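You operate a simulated robot arm through the tools that you are given. There is no shell and no other tool. Be economical: measure what you need, move in short steps, check, and stop when the job is done.

You are at the controls of a simulated robot arm. One attempt, no reset.

JOB
Move the steel pan to the large ring and boil its water under the glass lid.
Fine: the lid sits flat before you light; gas off once it bubbles.
Where things are to end (x, y in the base frame): steel pan within 20 mm of [660, 230].

It is judged by the outcome, as a careful person would: the job done as asked, and still so three seconds after it is handed in. It fails if anything else is knocked over, pushed out of place, dropped, spilled or broken. Lids that push on must go on centred and level and be pressed home; caps that screw on are set level and turned clockwise until they are tight.

ROBOT AND FRAMES
A 6-joint arm with a two-finger parallel gripper, fixed in place. Base frame: the origin is at the foot of the arm, x ahead of it, y to its left, z up. Units: mm, degrees, N and s.
With the tool pointing down near the work surface it reaches from about 360 to 760 mm from the base axis. Its first joint turns from -66.0 to 66.0 degrees. Payload 2.45 kg.
The tool frame sits at the grasp point between the pads (the TCP): z along the fingers, y along the line on which they close. The tips reach 24 mm beyond it. The gripper opens to 68 mm. The fingers are 17 mm wide and 10 mm thick; the gripper's body (40 by 70 mm) begins 41 mm behind the TCP.
Orientation is that of the tool frame in the base frame, as [roll, pitch, yaw] about the fixed x, y, z axes, in that order (R = Rz(yaw) Ry(pitch) Rx(roll)). With the fingers straight down and closing along the base's y, the tool's x points along the base's -x, its y along +y and its z along -z.

CONTROLS
- The arm moves only by the tool servo_tool. Its argument "increments" is a list of rows, each a list of 7 numbers: the shift along the tool's x, y, z in m, then the turn, a rotation vector about the tool's x, y, z in degrees, then the opening, from 0 (shut) to 1 (fully open). In form: [[x, y, z, wx, wy, wz, gripper], ...]. A call has 1 to 8 rows; each row is the pose to reach, as a shift and turn from the pose commanded when the call began, along the tool's axes at that moment. A row lasts 0.2 s, in which the tool goes at most 50 mm and 8.6 degrees; a call with a longer step from one row to the next is refused whole, and so is a gripper value outside its range. Where a pose cannot be reached the arm comes as near as it can. A force on the tool above 40 N (or 10 N above the force at the start of the call, whichever is more), or a blocked arm, ends the call early, and 0.2 s more pass. Each finger travels about 108 mm/s and halts on what it meets, pressing with about 45 N; the grip force reading is that of the motor and also rises with nothing between the fingers. The clock runs only during rows and for 0.2 s after the last one: add rows that repeat a pose to give the fingers time. The reply holds the time, the measured pose of the TCP, the force on the tool along the base axes, the opening and the grip force, in the units named above and with some noise, with the torque about the TCP (base axes, N m) and any sound that the robot's microphone picked up, and new pictures: "show" is both (left out), scene, wrist or none.
- Cameras (640 x 400 px; columns grow to the right, rows downward): "scene" is fixed at [174.1, 415.9, 1479.3]; the picture's right is [-0.71, -0.70, 0.00], its down [-0.30, 0.31, -0.90] and it looks along [0.63, -0.64, -0.43] (base axes); focal length 266 px, centre (320, 200). "wrist" rides on the gripper at [84, 11, -75] in the tool frame; the picture's right is [-0.13, 0.99, 0.00], its down [-0.60, -0.08, -0.79] and it looks along [-0.79, -0.10, 0.61] (tool axes); focal length 251 px, centre (320, 200). There is no depth. A picture from a camera that has moved, and an enlarged one, comes with that camera's place and axes in the base frame and with its lens.
- inspect(camera, box): a new picture of the part [left, top, right, bottom] of that camera's present view, enlarged. No time passes.
- close_job(): hands the job in; it is judged then, once.

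Go step by step. Nothing tells you positions but the pictures and the camera data: compare them with the known pose of the tool, close in by small moves and look again before you grip or let go. The budget is 120 turns and 200 pictures, counting those below and the enlarged ones. Unless the task says otherwise, let go and move clear before handing in, and close with one line.

The tools are called after ">>>" as a command line: name --pt "numbers of a row" for each row, then --argument value for the rest, lists and objects as JSON in quotes. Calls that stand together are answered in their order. servo_tool: Moves the arm, as the interface text tells. Its arguments: {"type":"object","properties":{"increments":{"type":"array","items":{"type":"array","items":{"type":"number"}}},"show":{"type":"string","enum":["both","scene","wrist","none"]}},"required":["increments"]} The other tools are called the same way: inspect (camera, box) takes an enlarged picture of a part of a camera's view; close_job () hands the job in.

At the start:

```text
time: 0.0
ee_pos: [424.9, 61.5, 1398.6]
orientation: [-180.0, 0.0, 179.9]
force: [-0.3, -0.3, -0.6]
torque: [0.03, 0.0, -0.03]
grip_width: 67.9
finger_force: 0.1
```

scene: 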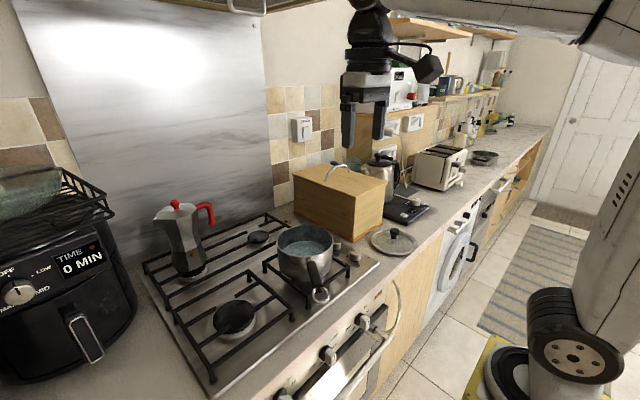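
wrist: 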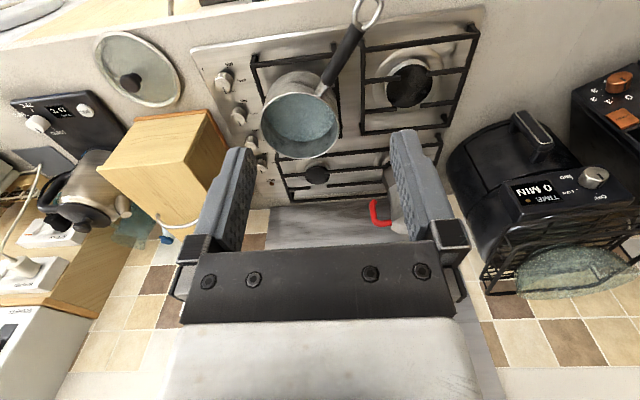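

I see the hob with a steel pan of water on a small ring, a moka pot, and the glass lid on the worktop to the right. I'll look closer before moving.

>>> inspect --camera "scene" --box '[130, 180, 390, 390]'

>>> inspect --camera "wrist" --box '[180, 0, 500, 220]'

>>> inspect --camera "scene" --box '[250, 200, 450, 390]'

```text
1.90 times, centred on (260, 285) of scene
camera zoom: at [174.1, 415.9, 1479.3], right [-0.71, -0.7, 0.0], down [-0.3, 0.31, -0.9], along [0.63, -0.64, -0.43], focal length 508 px, centre (434, 38)
```

zoom: 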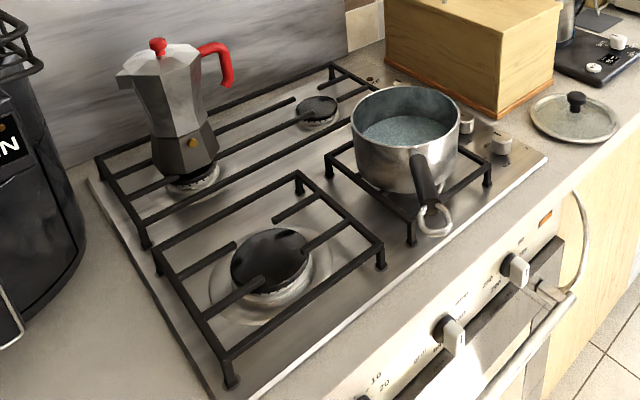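

```text
1.82 times, centred on (340, 110) of wrist
camera zoom: at [341.9, 72.5, 1473.6], right [0.13, 0.99, 0.0], down [0.6, -0.08, 0.79], along [0.79, -0.1, -0.61], focal length 457 px, centre (284, 364)
```

zoom: 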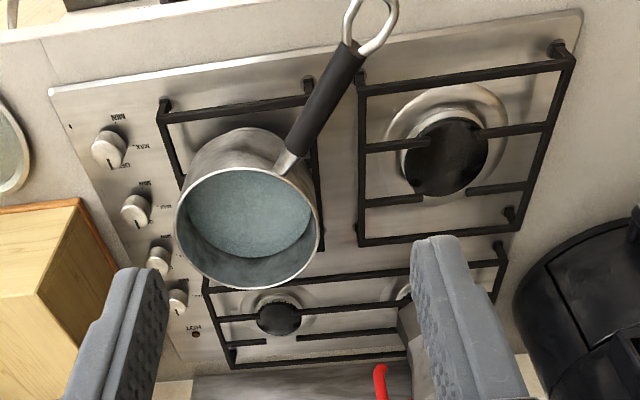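

```text
2.11 times, centred on (350, 295) of scene
camera zoom: at [174.1, 415.9, 1479.3], right [-0.71, -0.7, 0.0], down [-0.3, 0.31, -0.9], along [0.63, -0.64, -0.43], focal length 561 px, centre (257, 0)
```

zoom: 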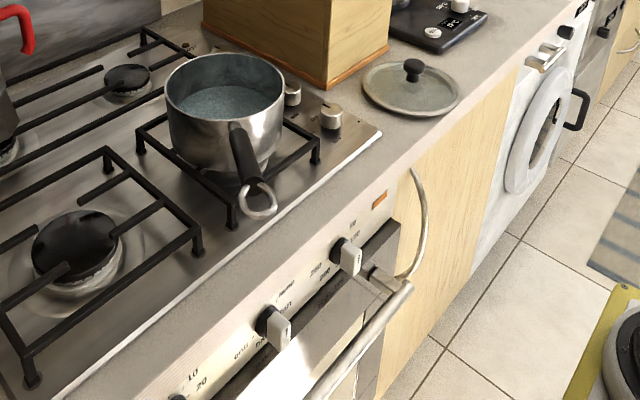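

The pan rim centre is near (652, -7, 1038), its handle mid near (515, 86, 1058), and the lid near (558, -360). I'll lower the arm for a closer look at the handle.

>>> servo_tool --pt "-0.01 0 0.04 0 0 0 1" --pt "-0.02 0 0.08 0 0 0 1" --pt "-0.03 0 0.12 0 0 0 1" --pt "-0.03 0 0.16 0 0 0 1" --pt "-0.03 0 0.18 0 0 0 1"

```text
time: 1.2
ee_pos: [455.2, 62.7, 1218.7]
orientation: [-180.0, 0.1, 180.0]
force: [-1.1, 0.2, -0.4]
torque: [-0.03, -0.01, -0.03]
grip_width: 68.0
finger_force: 0.0
camera wrist: at [372.3, 73.3, 1294.3], right [0.13, 0.99, 0.0], down [0.6, -0.08, 0.79], along [0.79, -0.1, -0.61], focal length 251 px, centre (320, 200)
```

scene: 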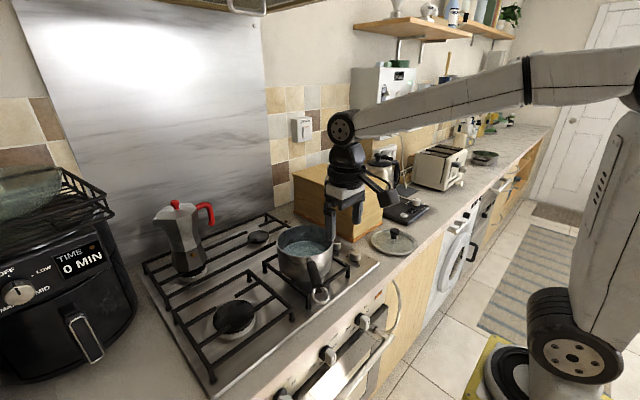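
wrist: 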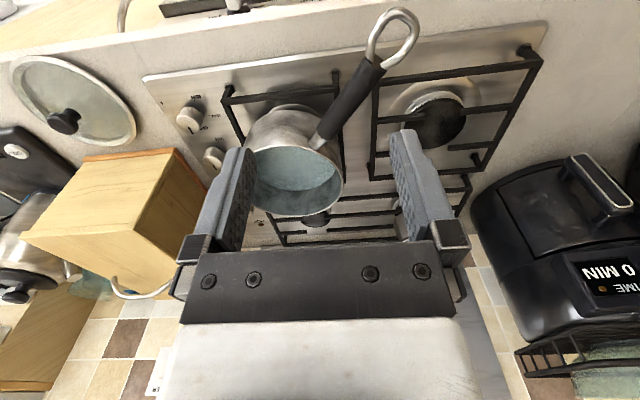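

The handle runs from about (582, 50, 1035) up to (479, 107, 1076), roughly 31° off -x. I'll turn the gripper to match and hover above the handle root.

>>> servo_tool --pt "-0.025 -0.002 0.015 0 0 8 1" --pt "-0.05 -0.004 0.03 0 0 16 1" --pt "-0.075 -0.006 0.045 0 0 24 1" --pt "-0.095 -0.008 0.06 0 0 31 1" --pt "-0.095 -0.008 0.08 0 0 31 1"

```text
time: 2.4
ee_pos: [550.9, 53.4, 1139.3]
orientation: [180.0, 0.0, 148.9]
force: [0.3, 0.7, -0.9]
torque: [0.02, 0.0, 0.0]
grip_width: 68.1
finger_force: 0.1
camera wrist: at [484.6, 106.7, 1215.0], right [0.62, 0.78, 0.0], down [0.48, -0.38, 0.79], along [0.62, -0.49, -0.61], focal length 251 px, centre (320, 200)
```

scene: 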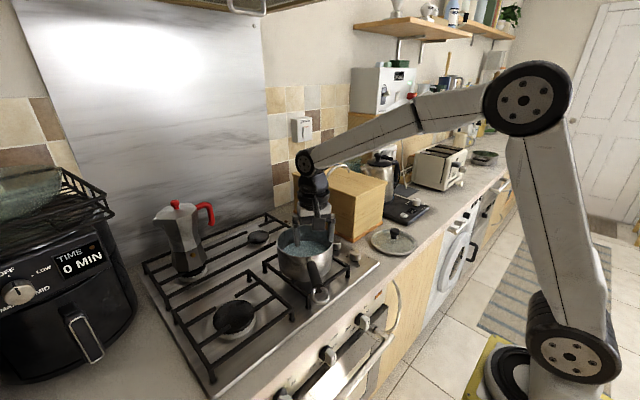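
wrist: 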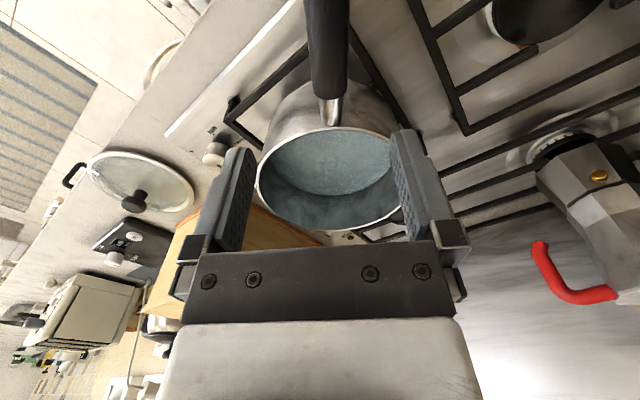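

The handle lies at about (548, 64) at z≈1049, with azimuth about 34°. I'll turn 3° more and descend in two steps.

>>> servo_tool --pt "0.004 0.0075 0.01 0 0 3 1" --pt "0.008 0.0075 0.03 0 0 3 1" --pt "0.008 0.0075 0.05 0 0 3 1"

>>> inspect --camera "scene" --box '[240, 190, 380, 310]'

```text
time: 3.2
ee_pos: [546.8, 64.2, 1088.5]
orientation: [180.0, -0.1, 145.9]
force: [-0.3, -0.1, 0.9]
torque: [0.04, 0.0, 0.02]
grip_width: 67.8
finger_force: 0.0
camera wrist: at [483.5, 120.4, 1163.5], right [0.66, 0.75, 0.0], down [0.46, -0.4, 0.79], along [0.59, -0.52, -0.61], focal length 251 px, centre (320, 200)
```

scene: 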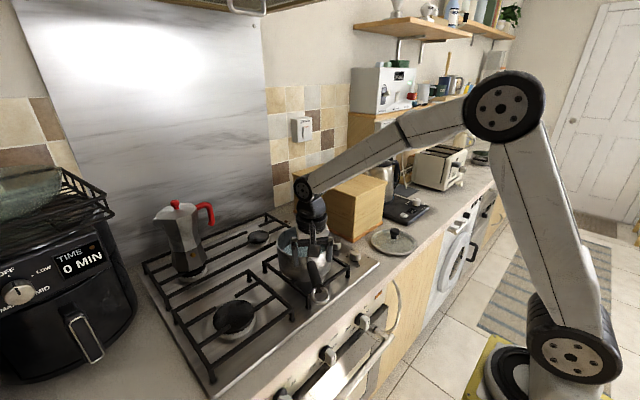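
wrist: 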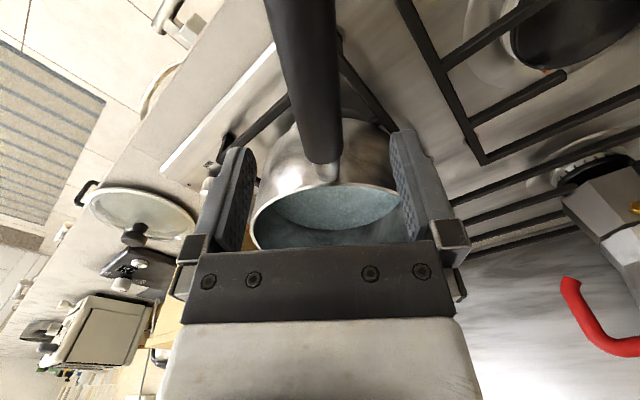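

```text
3.33 times, centred on (310, 250) of scene
camera zoom: at [174.1, 415.9, 1479.3], right [-0.71, -0.7, 0.0], down [-0.3, 0.31, -0.9], along [0.63, -0.64, -0.43], focal length 888 px, centre (353, 33)
```

zoom: 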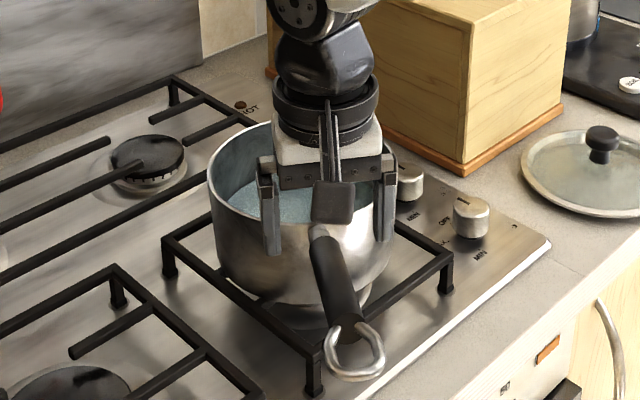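

Fingers straddle the handle. I'll descend to handle height.

>>> servo_tool --pt "0 0 0.02 0 0 0 1" --pt "0 0 0.038 0 0 0 1"

>>> inspect --camera "scene" --box '[240, 190, 380, 310]'

```text
time: 3.8
ee_pos: [547.9, 64.4, 1050.8]
orientation: [180.0, 0.0, 146.1]
force: [-0.1, 0.1, 0.9]
torque: [0.0, 0.02, 0.02]
grip_width: 68.0
finger_force: 0.1
camera wrist: at [485.1, 120.0, 1126.1], right [0.66, 0.75, 0.0], down [0.46, -0.4, 0.79], along [0.59, -0.52, -0.61], focal length 251 px, centre (320, 200)
```

scene: 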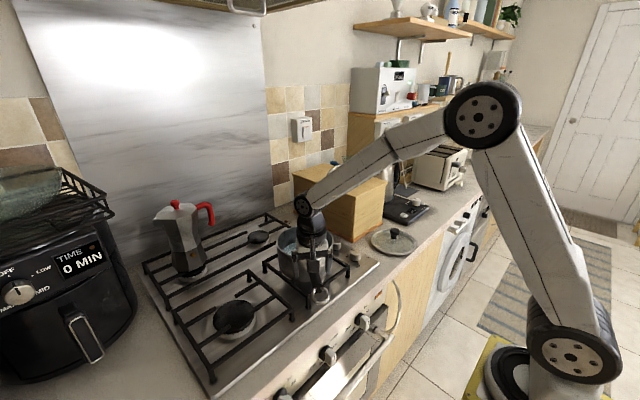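
wrist: 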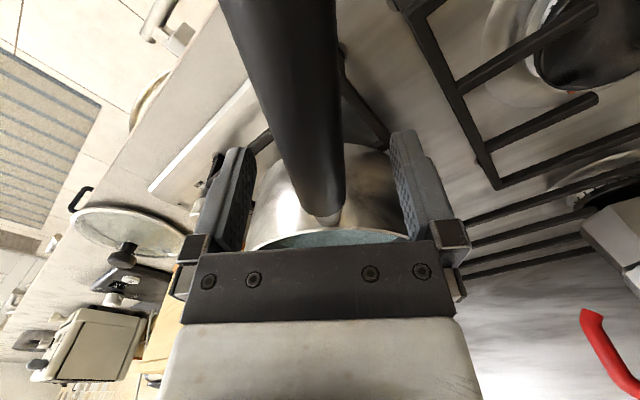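

```text
3.33 times, centred on (310, 250) of scene
camera zoom: at [174.1, 415.9, 1479.3], right [-0.71, -0.7, 0.0], down [-0.3, 0.31, -0.9], along [0.63, -0.64, -0.43], focal length 888 px, centre (353, 33)
```

zoom: 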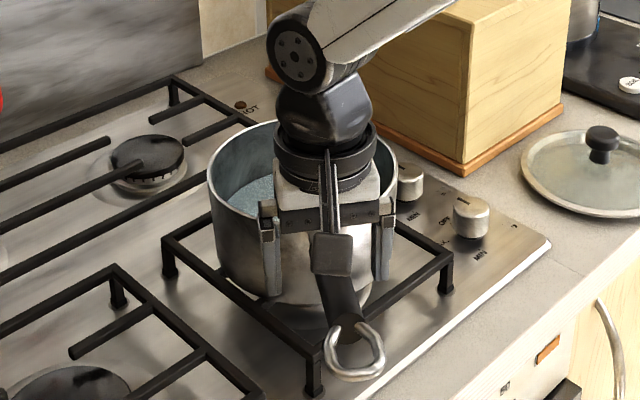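

The handle sits between the pads. I'll turn 2° more and close.

>>> servo_tool --pt "0 0 0.002 0 0 2 0.6" --pt "0 0 0.002 0 0 2 0.2" --pt "0 0 0.002 0 0 2 0.2" --pt "0 0 0.002 0 0 2 0.0" --pt "0 0 0.002 0 0 2 0.0"

>>> inspect --camera "scene" --box '[240, 190, 380, 310]'

```text
time: 5.0
ee_pos: [547.5, 62.9, 1047.3]
orientation: [180.0, 0.0, 143.9]
force: [1.9, 2.5, -0.3]
torque: [0.12, 0.02, 0.41]
grip_width: 27.6
finger_force: 41.8
camera wrist: at [487.0, 122.2, 1123.8], right [0.69, 0.73, 0.0], down [0.44, -0.42, 0.79], along [0.58, -0.54, -0.61], focal length 251 px, centre (320, 200)
```

scene: 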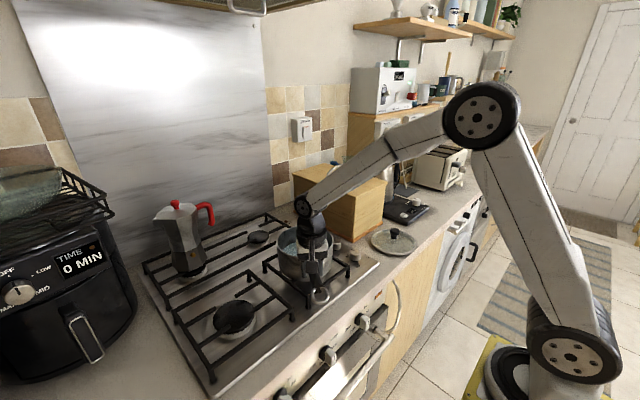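
wrist: 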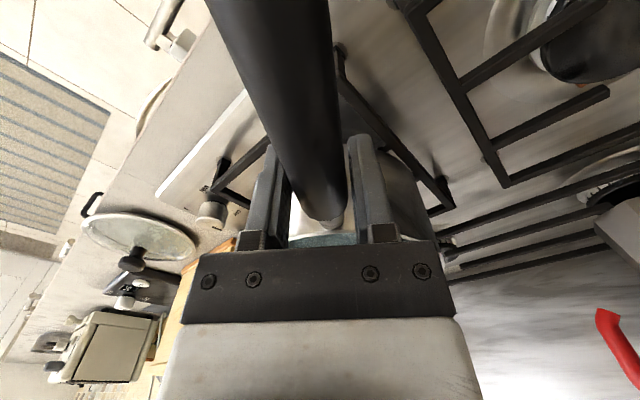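

```text
3.33 times, centred on (310, 250) of scene
camera zoom: at [174.2, 416.0, 1479.2], right [-0.71, -0.7, 0.0], down [-0.3, 0.31, -0.9], along [0.63, -0.64, -0.43], focal length 888 px, centre (353, 33)
```

zoom: 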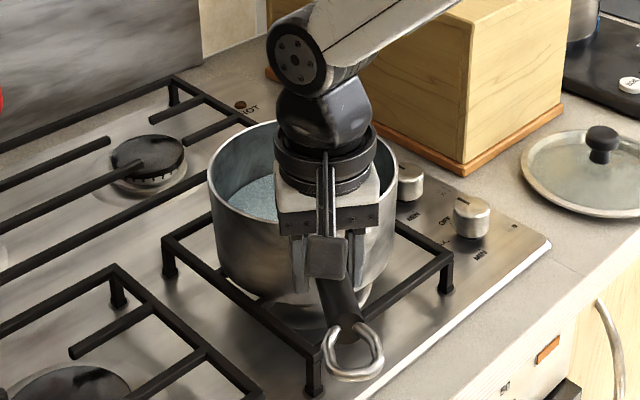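

Handle gripped, 27.6 mm wide. I'll do a gentle test lift.

>>> servo_tool --pt "0 0 -0.003 0 0 0 0" --pt "0 0 -0.006 0 0 0 0" --pt "0 0 -0.009 0 0 0 0" --pt "0 0 -0.012 0 0 0 0" --pt "0 0 -0.012 0 0 0 0" --show "none"

>>> inspect --camera "scene" --box '[240, 190, 380, 310]'

```text
time: 6.2
ee_pos: [548.3, 63.9, 1060.0]
orientation: [-180.0, 0.0, 143.9]
force: [-0.4, -0.3, -7.7]
torque: [0.55, 0.74, 0.02]
grip_width: 27.5
finger_force: 42.5
```

```text
3.33 times, centred on (310, 250) of scene
camera zoom: at [174.3, 415.9, 1479.2], right [-0.71, -0.7, 0.0], down [-0.3, 0.31, -0.9], along [0.63, -0.64, -0.43], focal length 888 px, centre (353, 33)
```

zoom: 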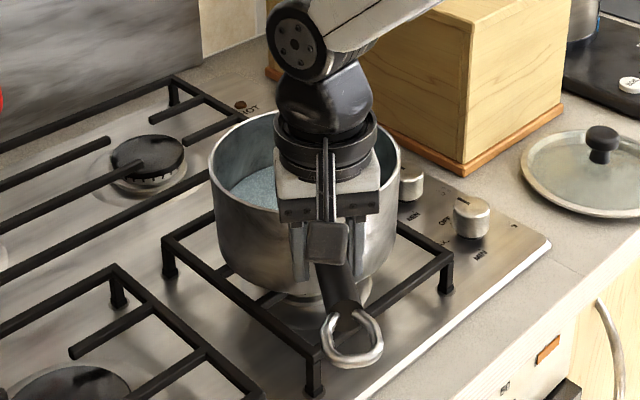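

The pan is fully carried (7.7 N, moment fits), and looks level. I'll raise it a bit more and carry it toward +y smoothly.

>>> servo_tool --pt "0 0 -0.006 0 0 0 0" --pt "0 0 -0.013 0 0 0 0" --pt "0.0028 0.0041 -0.016 0 0 0 0" --pt "0.0085 0.0124 -0.016 0 0 0 0" --pt "0.0169 0.0248 -0.016 0 0 0 0" --pt "0.0271 0.0396 -0.016 0 0 0 0" --pt "0.0355 0.052 -0.016 0 0 0 0" --pt "0.0395 0.0578 -0.016 0 0 0 0"

>>> inspect --camera "scene" --box '[200, 190, 340, 310]'

```text
time: 8.0
ee_pos: [549.8, 134.8, 1076.0]
orientation: [180.0, -0.1, 143.9]
force: [0.4, 1.0, -7.0]
torque: [0.56, 0.73, 0.01]
grip_width: 27.4
finger_force: 42.4
camera wrist: at [488.4, 192.8, 1151.1], right [0.69, 0.73, 0.0], down [0.44, -0.42, 0.79], along [0.58, -0.55, -0.61], focal length 251 px, centre (320, 200)
```

scene: 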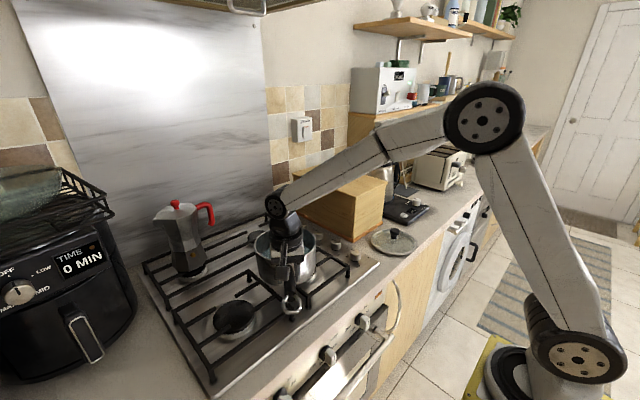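
wrist: 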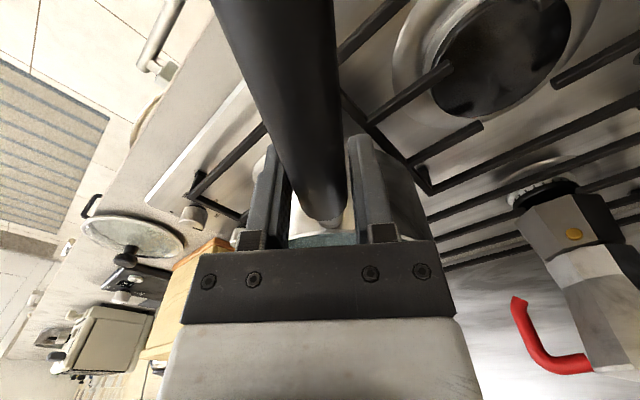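

```text
3.33 times, centred on (270, 250) of scene
camera zoom: at [174.3, 415.9, 1479.2], right [-0.71, -0.7, 0.0], down [-0.3, 0.31, -0.9], along [0.63, -0.64, -0.43], focal length 888 px, centre (487, 33)
```

zoom: 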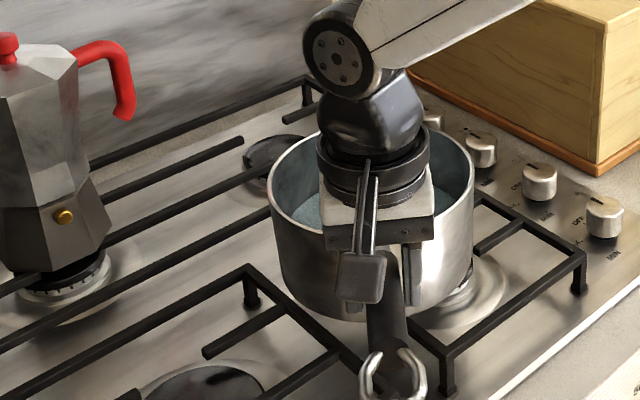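

Carry is stable. Continuing the second stretch.

>>> servo_tool --pt "0.0028 0.0041 0 0 0 0 0" --pt "0.0079 0.0116 0 0 0 0 0" --pt "0.0157 0.0232 0 0 0 0 0" --pt "0.0247 0.0365 0 0 0 0 0" --pt "0.0336 0.0497 0 0 0 0 0" --pt "0.0404 0.0596 0 0 0 0 0" --pt "0.0443 0.0654 0 0 0 0 0" --pt "0.046 0.068 0 0 0 0 0" --show "none"

>>> servo_tool --pt "0.0028 0.0041 0 0 0 0 0" --pt "0.0079 0.0116 0 0 0 0 0" --pt "0.0157 0.0232 0 0 0 0 0" --pt "0.0247 0.0365 0 0 0 0 0" --pt "0.0336 0.0497 0 0 0 0 0" --pt "0.0404 0.0596 0 0 0 0 0" --pt "0.0446 0.0658 0 0 0 0 0" --pt "0.0465 0.0686 0 0 0 0 0"

>>> inspect --camera "scene" --box '[150, 210, 310, 340]'

```text
time: 9.8
ee_pos: [553.1, 215.9, 1074.9]
orientation: [180.0, 0.1, 144.1]
force: [-0.1, -0.4, -7.6]
torque: [0.51, 0.76, 0.0]
grip_width: 27.3
finger_force: 42.5
```

```text
time: 11.6
ee_pos: [555.4, 298.9, 1076.4]
orientation: [-179.9, 0.0, 144.0]
force: [-0.4, -0.4, -8.3]
torque: [0.54, 0.74, 0.02]
grip_width: 27.2
finger_force: 42.4
camera wrist: at [494.4, 357.0, 1151.7], right [0.69, 0.73, 0.0], down [0.44, -0.42, 0.79], along [0.58, -0.55, -0.61], focal length 251 px, centre (320, 200)
```

scene: 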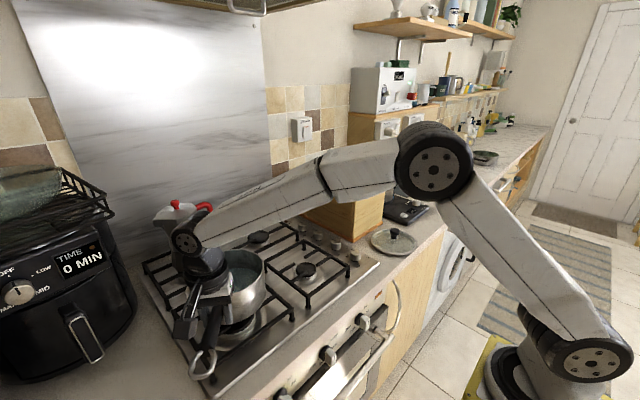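
wrist: 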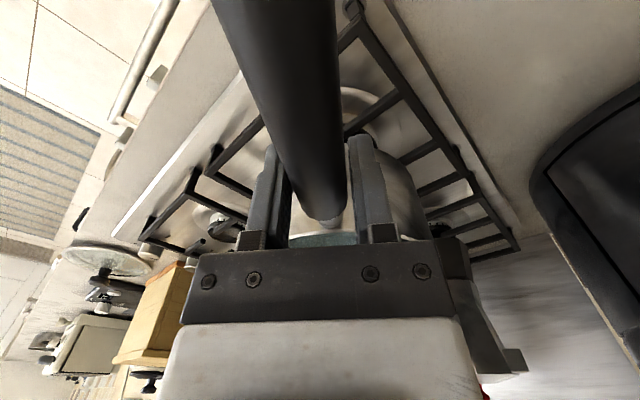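

```text
3.08 times, centred on (230, 275) of scene
camera zoom: at [174.3, 415.9, 1479.2], right [-0.71, -0.7, 0.0], down [-0.3, 0.31, -0.9], along [0.63, -0.64, -0.43], focal length 820 px, centre (597, -31)
```

zoom: 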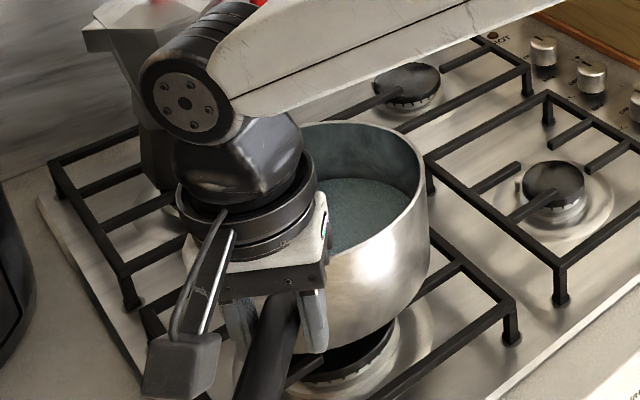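

The pan is over the large ring at about (657, 226). I'll trim +5 mm and lower until the weight is taken.

>>> servo_tool --pt "0 0.0025 0 0 0 0 0" --pt "0 0.005 0.003 0 0 0 0" --pt "0 0.005 0.008 0 0 0 0" --pt "0 0.005 0.013 0 0 0 0" --pt "0 0.005 0.018 0 0 0 0" --pt "0 0.005 0.022 0 0 0 0" --pt "0 0.005 0.025 0 0 0 0"

>>> inspect --camera "scene" --box '[150, 210, 310, 340]'

```text
time: 13.2
ee_pos: [558.4, 302.2, 1051.4]
orientation: [179.8, 0.1, 143.9]
force: [-0.8, 1.3, -3.9]
torque: [-0.01, 0.28, -0.11]
grip_width: 27.5
finger_force: 42.3
camera wrist: at [496.9, 360.8, 1126.5], right [0.69, 0.73, 0.0], down [0.44, -0.42, 0.79], along [0.58, -0.55, -0.61], focal length 251 px, centre (320, 200)
```

scene: 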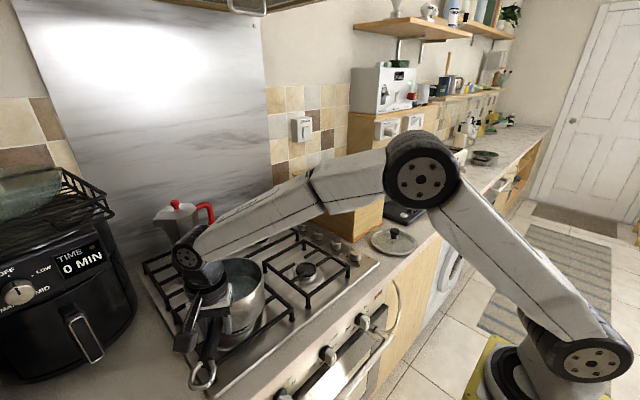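
wrist: 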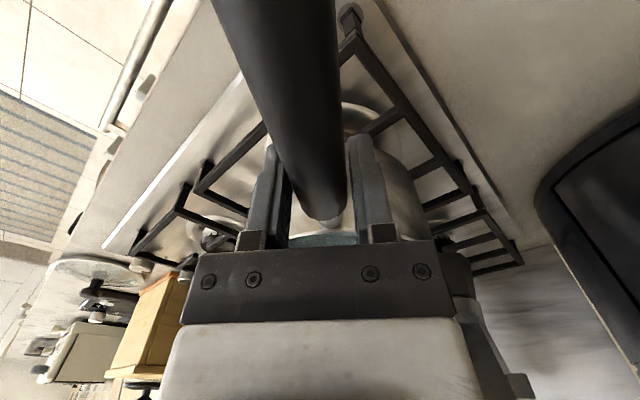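

```text
3.08 times, centred on (230, 275) of scene
camera zoom: at [174.2, 415.9, 1479.2], right [-0.71, -0.7, 0.0], down [-0.3, 0.31, -0.9], along [0.63, -0.64, -0.43], focal length 820 px, centre (597, -31)
```

zoom: 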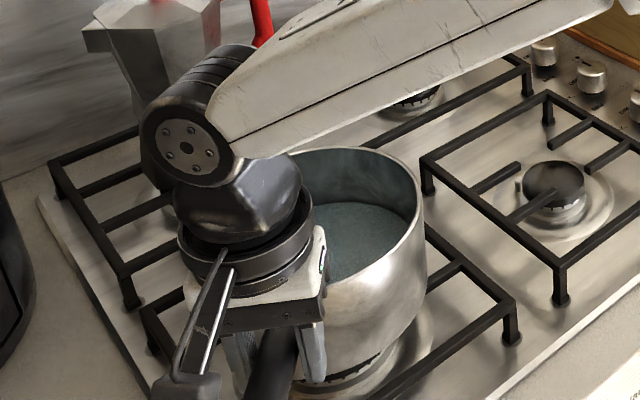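

Weight is partly taken at z 1051. Lower 3 mm more, then open.

>>> servo_tool --pt "0 0 0.001 0 0 0 0" --pt "0 0 0.002 0 0 0 0" --pt "0 0 0.003 0 0 0 0" --pt "0 0 0.003 0 0 0 0" --show "none"

```text
time: 14.2
ee_pos: [558.5, 303.5, 1048.6]
orientation: [179.9, 0.2, 143.9]
force: [-3.4, 1.6, 7.2]
torque: [-0.62, -1.1, -0.09]
grip_width: 27.5
finger_force: 42.4
```

Now it's supported (slight over-press). Back up 1.5 mm and release.

>>> servo_tool --pt "0 0 -0.0015 0 0 0 0" --pt "0 0 -0.0015 0 0 0 0.0" --pt "0 0 -0.0015 0 0 0 0.5" --pt "0 0 -0.0015 0 0 0 0.7" --pt "0 0 -0.0015 0 0 0 0.8" --pt "0 0 -0.0015 0 0 0 0.8"

>>> inspect --camera "scene" --box '[150, 210, 310, 340]'

```text
time: 15.6
ee_pos: [557.4, 302.0, 1049.8]
orientation: [-180.0, 0.1, 144.1]
force: [-0.3, 0.6, 0.8]
torque: [0.03, -0.01, 0.01]
grip_width: 54.5
finger_force: 0.0
camera wrist: at [496.7, 361.3, 1125.0], right [0.69, 0.73, 0.0], down [0.44, -0.42, 0.79], along [0.58, -0.55, -0.61], focal length 251 px, centre (320, 200)
```

scene: 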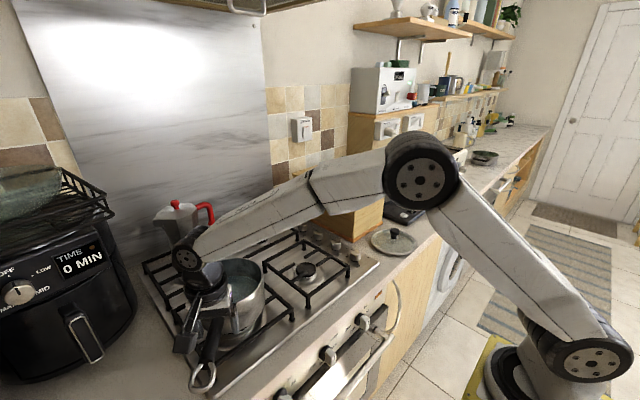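
wrist: 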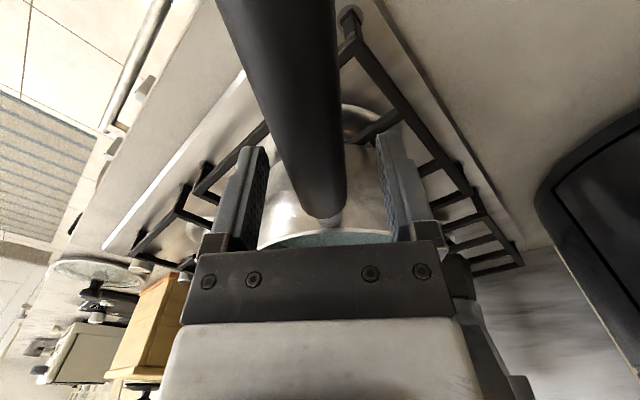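

```text
3.08 times, centred on (230, 275) of scene
camera zoom: at [174.1, 415.9, 1479.3], right [-0.71, -0.7, 0.0], down [-0.3, 0.31, -0.9], along [0.63, -0.64, -0.43], focal length 820 px, centre (597, -31)
```

zoom: 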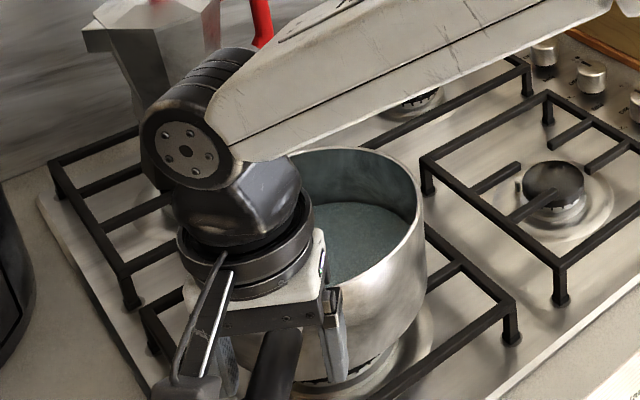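

Released. I'll retreat straight up and check the pan's placement.

>>> servo_tool --pt "0 0 -0.015 0 0 0 0.9" --pt "0 0 -0.045 0 0 0 1" --pt "0 0 -0.085 0 0 0 1" --pt "0 0 -0.13 0 0 0 1" --pt "0.02 -0.02 -0.16 0 0 -8 1" --pt "0.05 -0.05 -0.17 0 0 -16 1" --pt "0.075 -0.085 -0.17 0 0 -24 1" --pt "0.09 -0.125 -0.17 0 0 -32 1"

>>> inspect --camera "scene" --box '[150, 210, 310, 340]'

```text
time: 17.4
ee_pos: [413.6, 254.2, 1219.3]
orientation: [180.0, 0.0, 176.1]
force: [0.4, -0.3, 0.1]
torque: [0.01, 0.01, 0.01]
grip_width: 67.9
finger_force: 0.1
camera wrist: at [330.7, 271.1, 1294.4], right [0.2, 0.98, 0.0], down [0.6, -0.12, 0.79], along [0.78, -0.16, -0.61], focal length 251 px, centre (320, 200)
```

scene: 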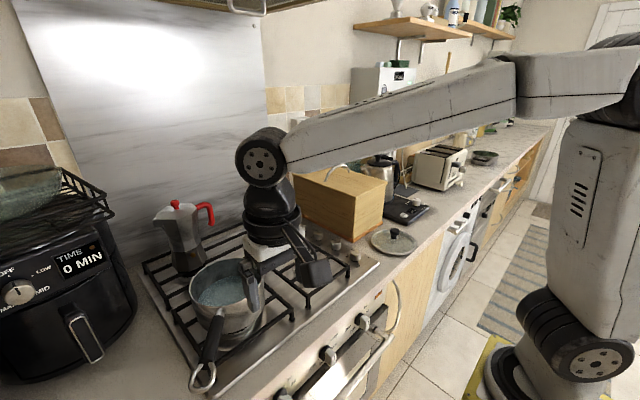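
wrist: 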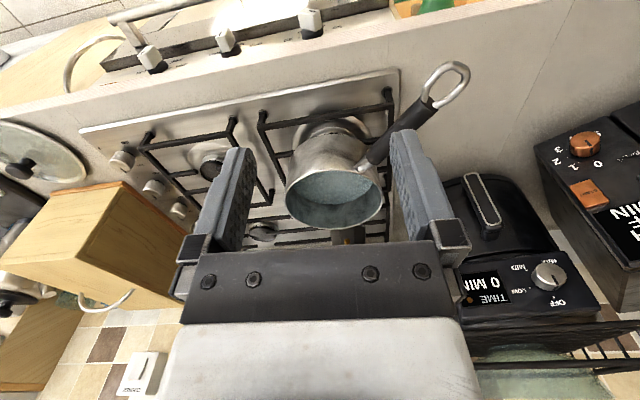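

```text
3.08 times, centred on (230, 275) of scene
camera zoom: at [174.1, 415.9, 1479.3], right [-0.71, -0.7, 0.0], down [-0.3, 0.31, -0.9], along [0.63, -0.64, -0.43], focal length 820 px, centre (597, -31)
```

zoom: 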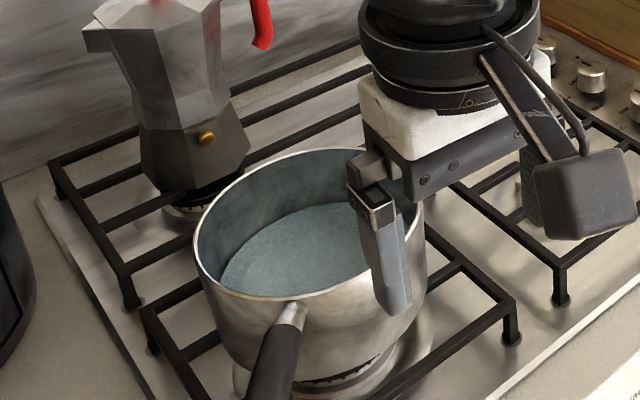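

Both cameras place the pan at about (660, 230), rim z≈1042. Next I'll swing right to view the hob knob markings.

>>> servo_tool --pt "-0.009 -0.045 0 0 0 0 1" --pt "-0.018 -0.092 0 0 0 0 1" --pt "-0.028 -0.139 0 0 0 0 1" --pt "-0.037 -0.186 0 0 0 0 1" --pt "-0.046 -0.233 0 0 0 0 1" --pt "-0.055 -0.28 0.0 0 0 0 1" --pt "-0.064 -0.327 0.01 0 0 0 1" --pt "-0.073 -0.37 0.02 0 0 -4 1"

>>> inspect --camera "wrist" --box '[200, 0, 460, 200]'

>>> inspect --camera "scene" --box '[290, 210, 430, 300]'

```text
time: 19.2
ee_pos: [458.5, -118.2, 1199.3]
orientation: [-180.0, 0.0, -179.9]
force: [-0.4, -0.3, 0.7]
torque: [0.0, 0.0, -0.01]
grip_width: 68.0
finger_force: 0.0
camera wrist: at [375.1, -108.0, 1273.8], right [0.13, 0.99, 0.0], down [0.6, -0.08, 0.79], along [0.79, -0.1, -0.61], focal length 251 px, centre (320, 200)
```

scene: 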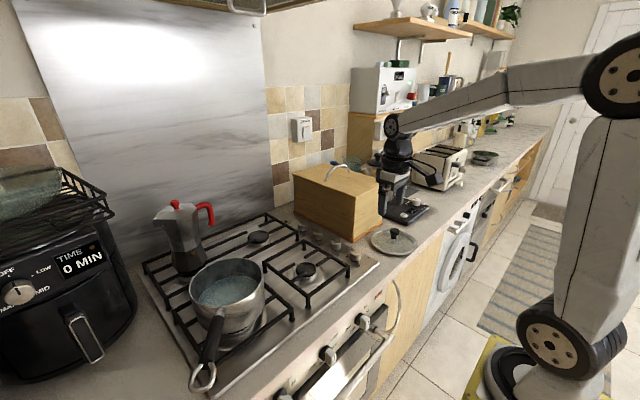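
wrist: 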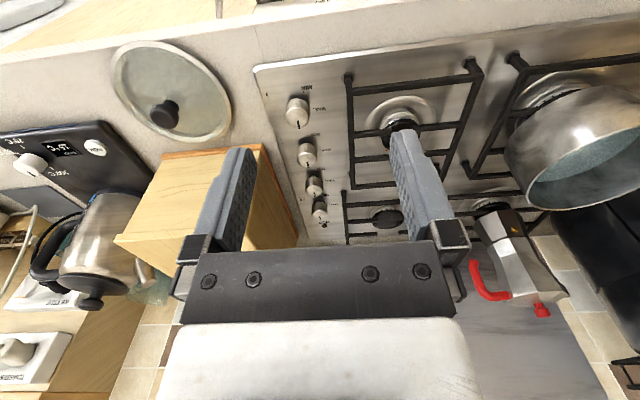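

```text
2.00 times, centred on (330, 100) of wrist
camera zoom: at [375.1, -108.0, 1273.8], right [0.13, 0.99, 0.0], down [0.6, -0.08, 0.79], along [0.79, -0.1, -0.61], focal length 503 px, centre (300, 400)
```

zoom: 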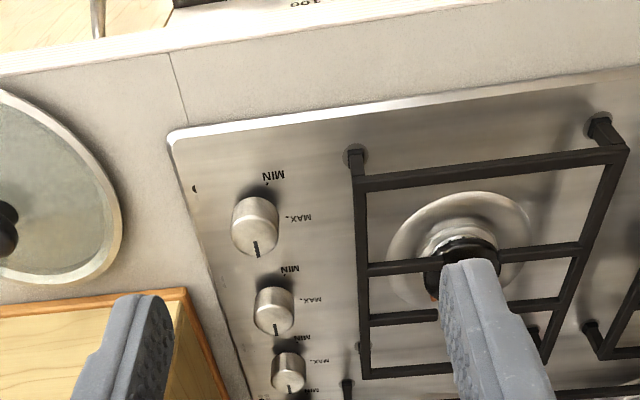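

```text
4.44 times, centred on (360, 255) of scene
camera zoom: at [174.1, 415.9, 1479.3], right [-0.71, -0.7, 0.0], down [-0.3, 0.31, -0.9], along [0.63, -0.64, -0.43], focal length 1184 px, centre (142, -44)
```

zoom: 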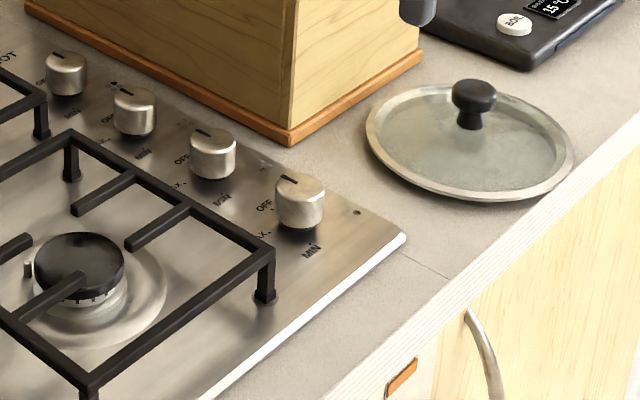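

Knob pointers face +x at OFF, with MAX toward +y (quarter turn counter-clockwise) and MIN toward -x. I need a closer look at the ring icons by the knobs.

>>> servo_tool --pt "-0.01 -0.012 0.03 0 0 0 1" --pt "-0.02 -0.025 0.06 0 0 0 1" --pt "-0.03 -0.04 0.09 0 0 0 1" --pt "-0.04 -0.055 0.11 0 0 0 1" --show "wrist"

>>> inspect --camera "wrist" --box '[240, 20, 440, 160]'

>>> inspect --camera "scene" --box '[320, 230, 380, 275]'

```text
time: 20.2
ee_pos: [501.0, -175.1, 1088.9]
orientation: [180.0, 0.0, 179.9]
force: [-0.7, 0.0, -0.4]
torque: [-0.02, -0.02, 0.0]
grip_width: 68.2
finger_force: 0.1
camera wrist: at [416.2, -163.8, 1164.0], right [0.13, 0.99, 0.0], down [0.6, -0.08, 0.79], along [0.79, -0.1, -0.61], focal length 251 px, centre (320, 200)
```

wrist: 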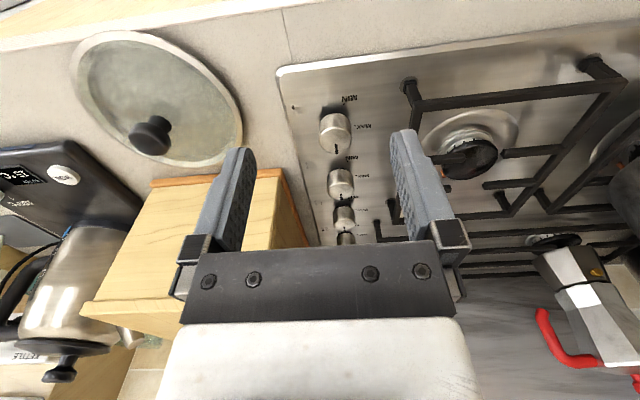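

```text
2.86 times, centred on (340, 90) of wrist
camera zoom: at [416.2, -163.8, 1164.0], right [0.13, 0.99, 0.0], down [0.6, -0.08, 0.79], along [0.79, -0.1, -0.61], focal length 718 px, centre (263, 514)
```

zoom: 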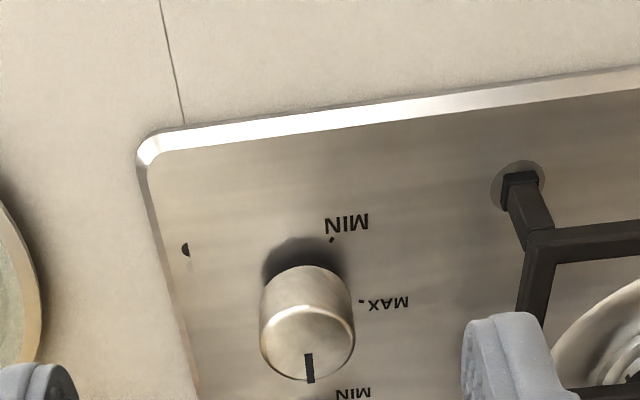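

```text
8.89 times, centred on (350, 252) of scene
camera zoom: at [174.1, 415.9, 1479.3], right [-0.71, -0.7, 0.0], down [-0.3, 0.31, -0.9], along [0.63, -0.64, -0.43], focal length 2368 px, centre (53, -267)
```

zoom: 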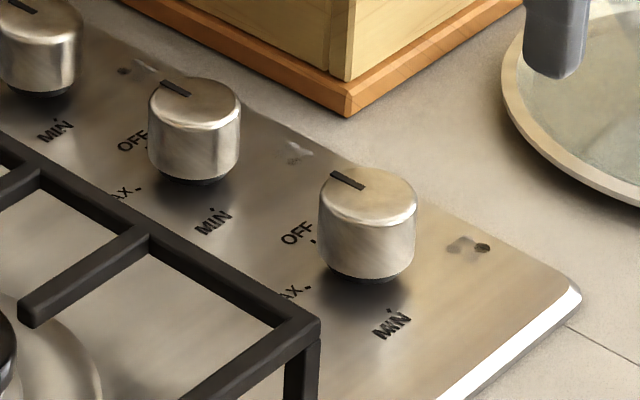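

The icons show which ring each knob serves; I'll zoom tighter on them with the scene camera.

>>> inspect --camera "scene" --box '[343, 240, 355, 248]'

>>> inspect --camera "scene" --box '[326, 232, 338, 240]'

>>> inspect --camera "scene" --box '[358, 248, 370, 256]'

```text
16.00 times, centred on (349, 244) of scene
camera zoom: at [174.1, 415.9, 1479.3], right [-0.71, -0.7, 0.0], down [-0.3, 0.31, -0.9], along [0.63, -0.64, -0.43], focal length 4263 px, centre (-144, -504)
```

zoom: 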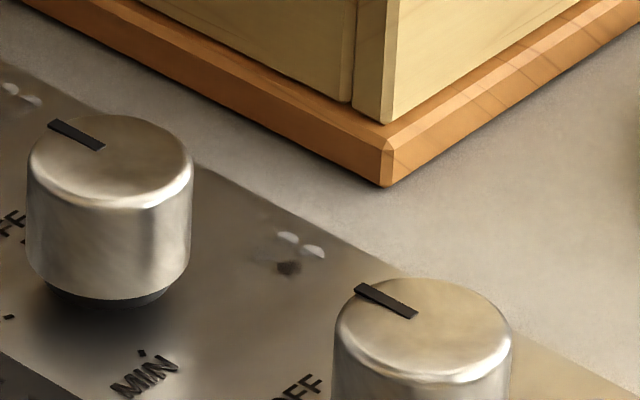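

```text
16.00 times, centred on (332, 236) of scene
camera zoom: at [174.1, 415.9, 1479.3], right [-0.71, -0.7, 0.0], down [-0.3, 0.31, -0.9], along [0.63, -0.64, -0.43], focal length 4263 px, centre (128, -376)
```

zoom: 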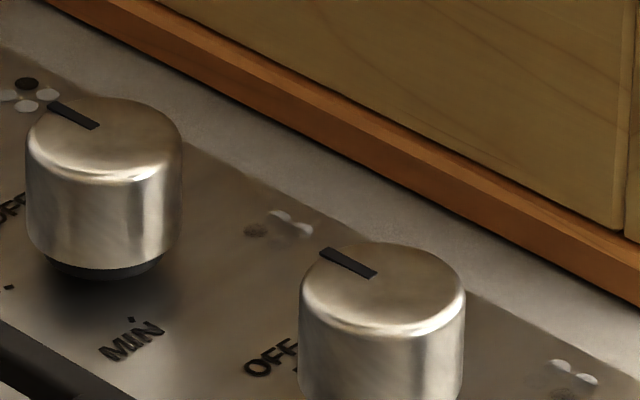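

```text
16.00 times, centred on (364, 252) of scene
camera zoom: at [174.1, 415.9, 1479.3], right [-0.71, -0.7, 0.0], down [-0.3, 0.31, -0.9], along [0.63, -0.64, -0.43], focal length 4263 px, centre (-384, -632)
```

zoom: 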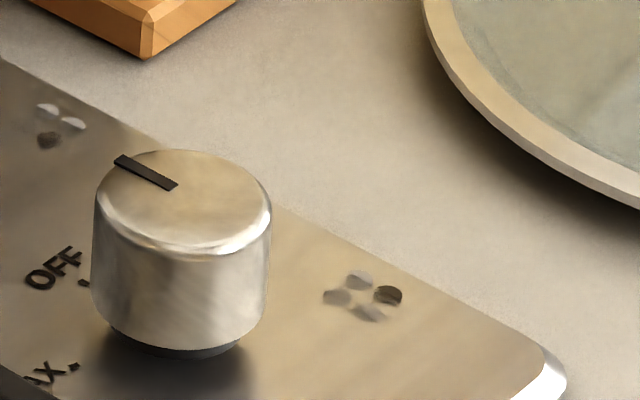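

The icon for the second knob (x≈684, y≈-175) marks front-left, so that's the large ring's gas knob. Now to the lid: I'll move above its knob.

>>> servo_tool --pt "-0.01 -0.04 0 0 0 0 1" --pt "-0.02 -0.08 0 0 0 0 1" --pt "-0.03 -0.12 0 0 0 0 1" --pt "-0.04 -0.155 0.015 0 0 0 1" --pt "-0.046 -0.18 0.03 0 0 0 1"

>>> inspect --camera "scene" --box '[350, 180, 450, 270]'

```text
time: 21.4
ee_pos: [546.2, -354.7, 1059.1]
orientation: [-180.0, 0.0, 180.0]
force: [0.3, 0.6, -0.4]
torque: [-0.03, -0.01, -0.01]
grip_width: 68.1
finger_force: 0.0
camera wrist: at [463.0, -343.7, 1133.4], right [0.13, 0.99, 0.0], down [0.6, -0.08, 0.79], along [0.79, -0.1, -0.61], focal length 251 px, centre (320, 200)
```

scene: 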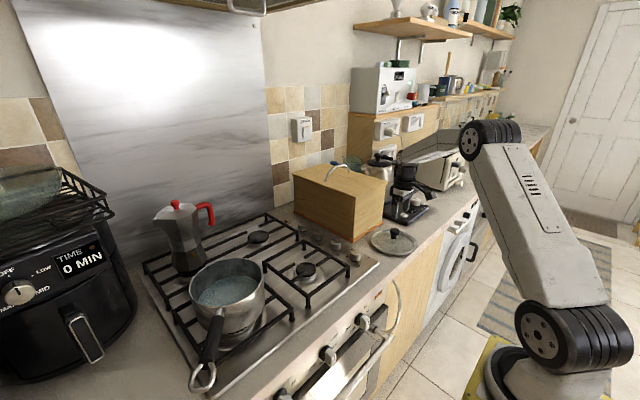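
wrist: 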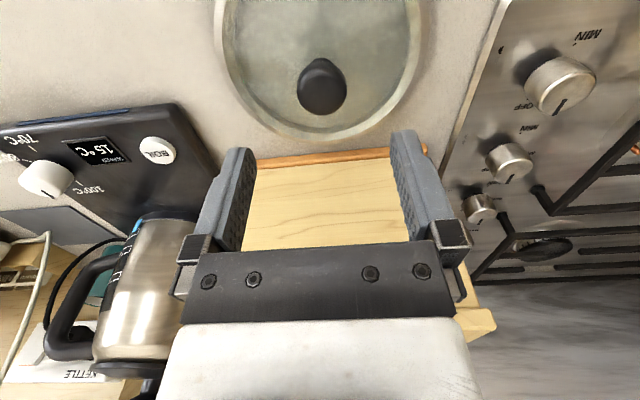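

```text
4.44 times, centred on (400, 225) of scene
camera zoom: at [174.1, 415.9, 1479.3], right [-0.71, -0.7, 0.0], down [-0.3, 0.31, -0.9], along [0.63, -0.64, -0.43], focal length 1184 px, centre (-36, 89)
```

zoom: 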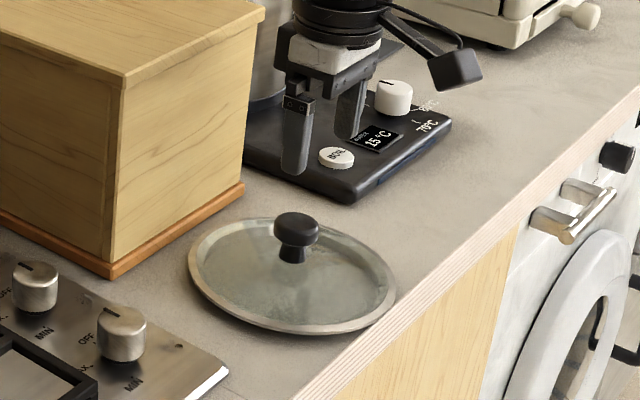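

The lid centre is near (559, -353), its knob top about z 958. I'll shift over it and come down part way.

>>> servo_tool --pt "-0.013 0.001 0.02 0 0 0 1" --pt "-0.013 0.001 0.04 0 0 0 1" --pt "-0.013 0.001 0.06 0 0 0 1"

>>> inspect --camera "scene" --box '[350, 180, 450, 270]'

```text
time: 22.2
ee_pos: [560.1, -353.4, 999.5]
orientation: [-179.9, 0.0, 180.0]
force: [0.2, -0.4, 0.0]
torque: [0.02, 0.02, 0.0]
grip_width: 68.0
finger_force: 0.0
camera wrist: at [475.1, -342.0, 1074.4], right [0.13, 0.99, 0.0], down [0.6, -0.08, 0.79], along [0.79, -0.1, -0.61], focal length 251 px, centre (320, 200)
```

scene: 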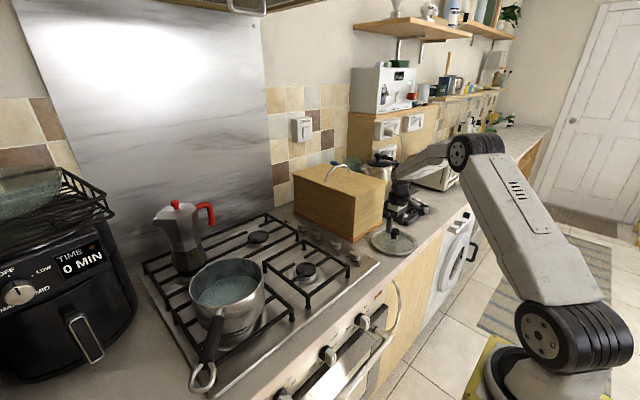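
wrist: 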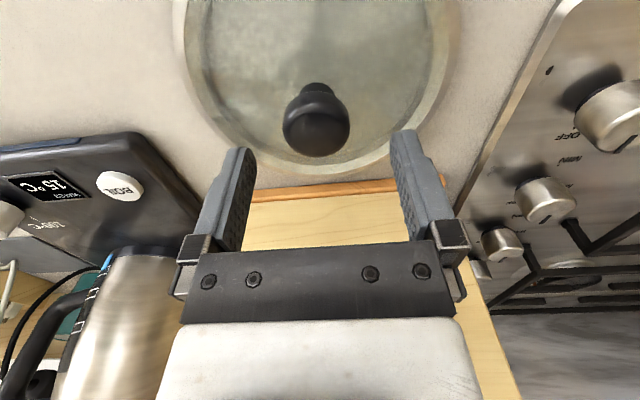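

```text
4.44 times, centred on (400, 225) of scene
camera zoom: at [174.1, 415.9, 1479.3], right [-0.71, -0.7, 0.0], down [-0.3, 0.31, -0.9], along [0.63, -0.64, -0.43], focal length 1184 px, centre (-36, 89)
```

zoom: 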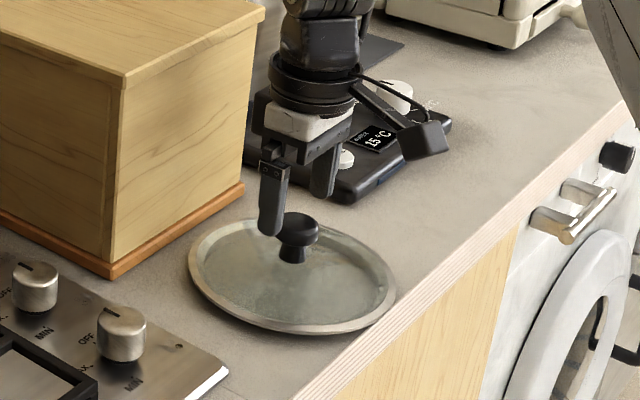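

Knob appears around (562±6, -356, 940). I'll descend another 30 mm, fingers straddling, and look again.

>>> servo_tool --pt "-0.002 -0.003 0.015 0 0 0 1" --pt "-0.002 -0.003 0.03 0 0 0 1"

>>> inspect --camera "scene" --box '[370, 200, 430, 260]'

```text
time: 22.8
ee_pos: [558.6, -358.0, 969.3]
orientation: [180.0, 0.0, 180.0]
force: [0.0, 0.2, -0.3]
torque: [-0.01, 0.0, 0.01]
grip_width: 68.1
finger_force: 0.1
camera wrist: at [475.9, -345.7, 1045.3], right [0.13, 0.99, 0.0], down [0.6, -0.08, 0.79], along [0.79, -0.1, -0.61], focal length 251 px, centre (320, 200)
```

scene: 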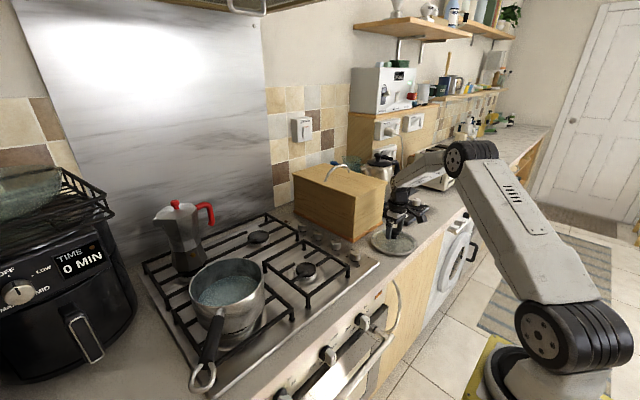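
wrist: 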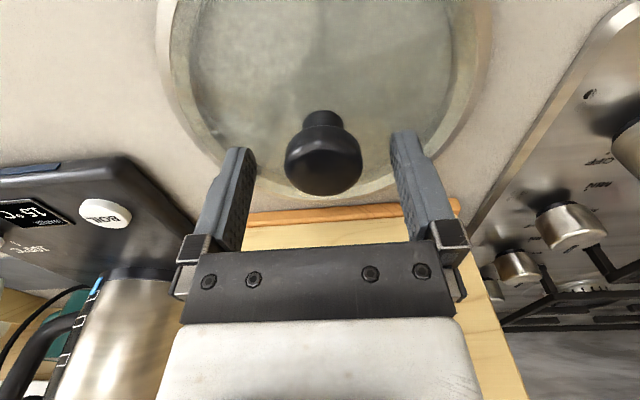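

```text
6.67 times, centred on (400, 230) of scene
camera zoom: at [174.1, 415.9, 1479.3], right [-0.71, -0.7, 0.0], down [-0.3, 0.31, -0.9], along [0.63, -0.64, -0.43], focal length 1776 px, centre (-213, 0)
```

zoom: 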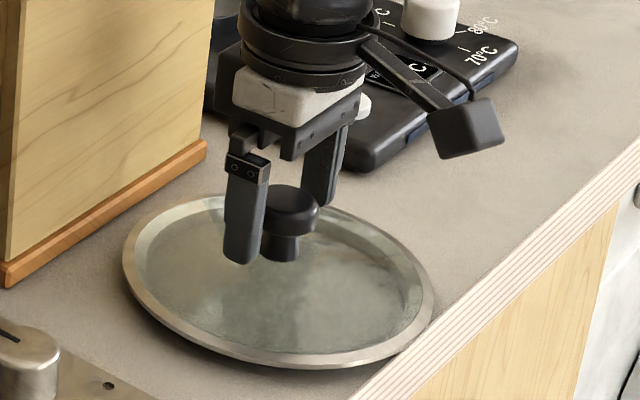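

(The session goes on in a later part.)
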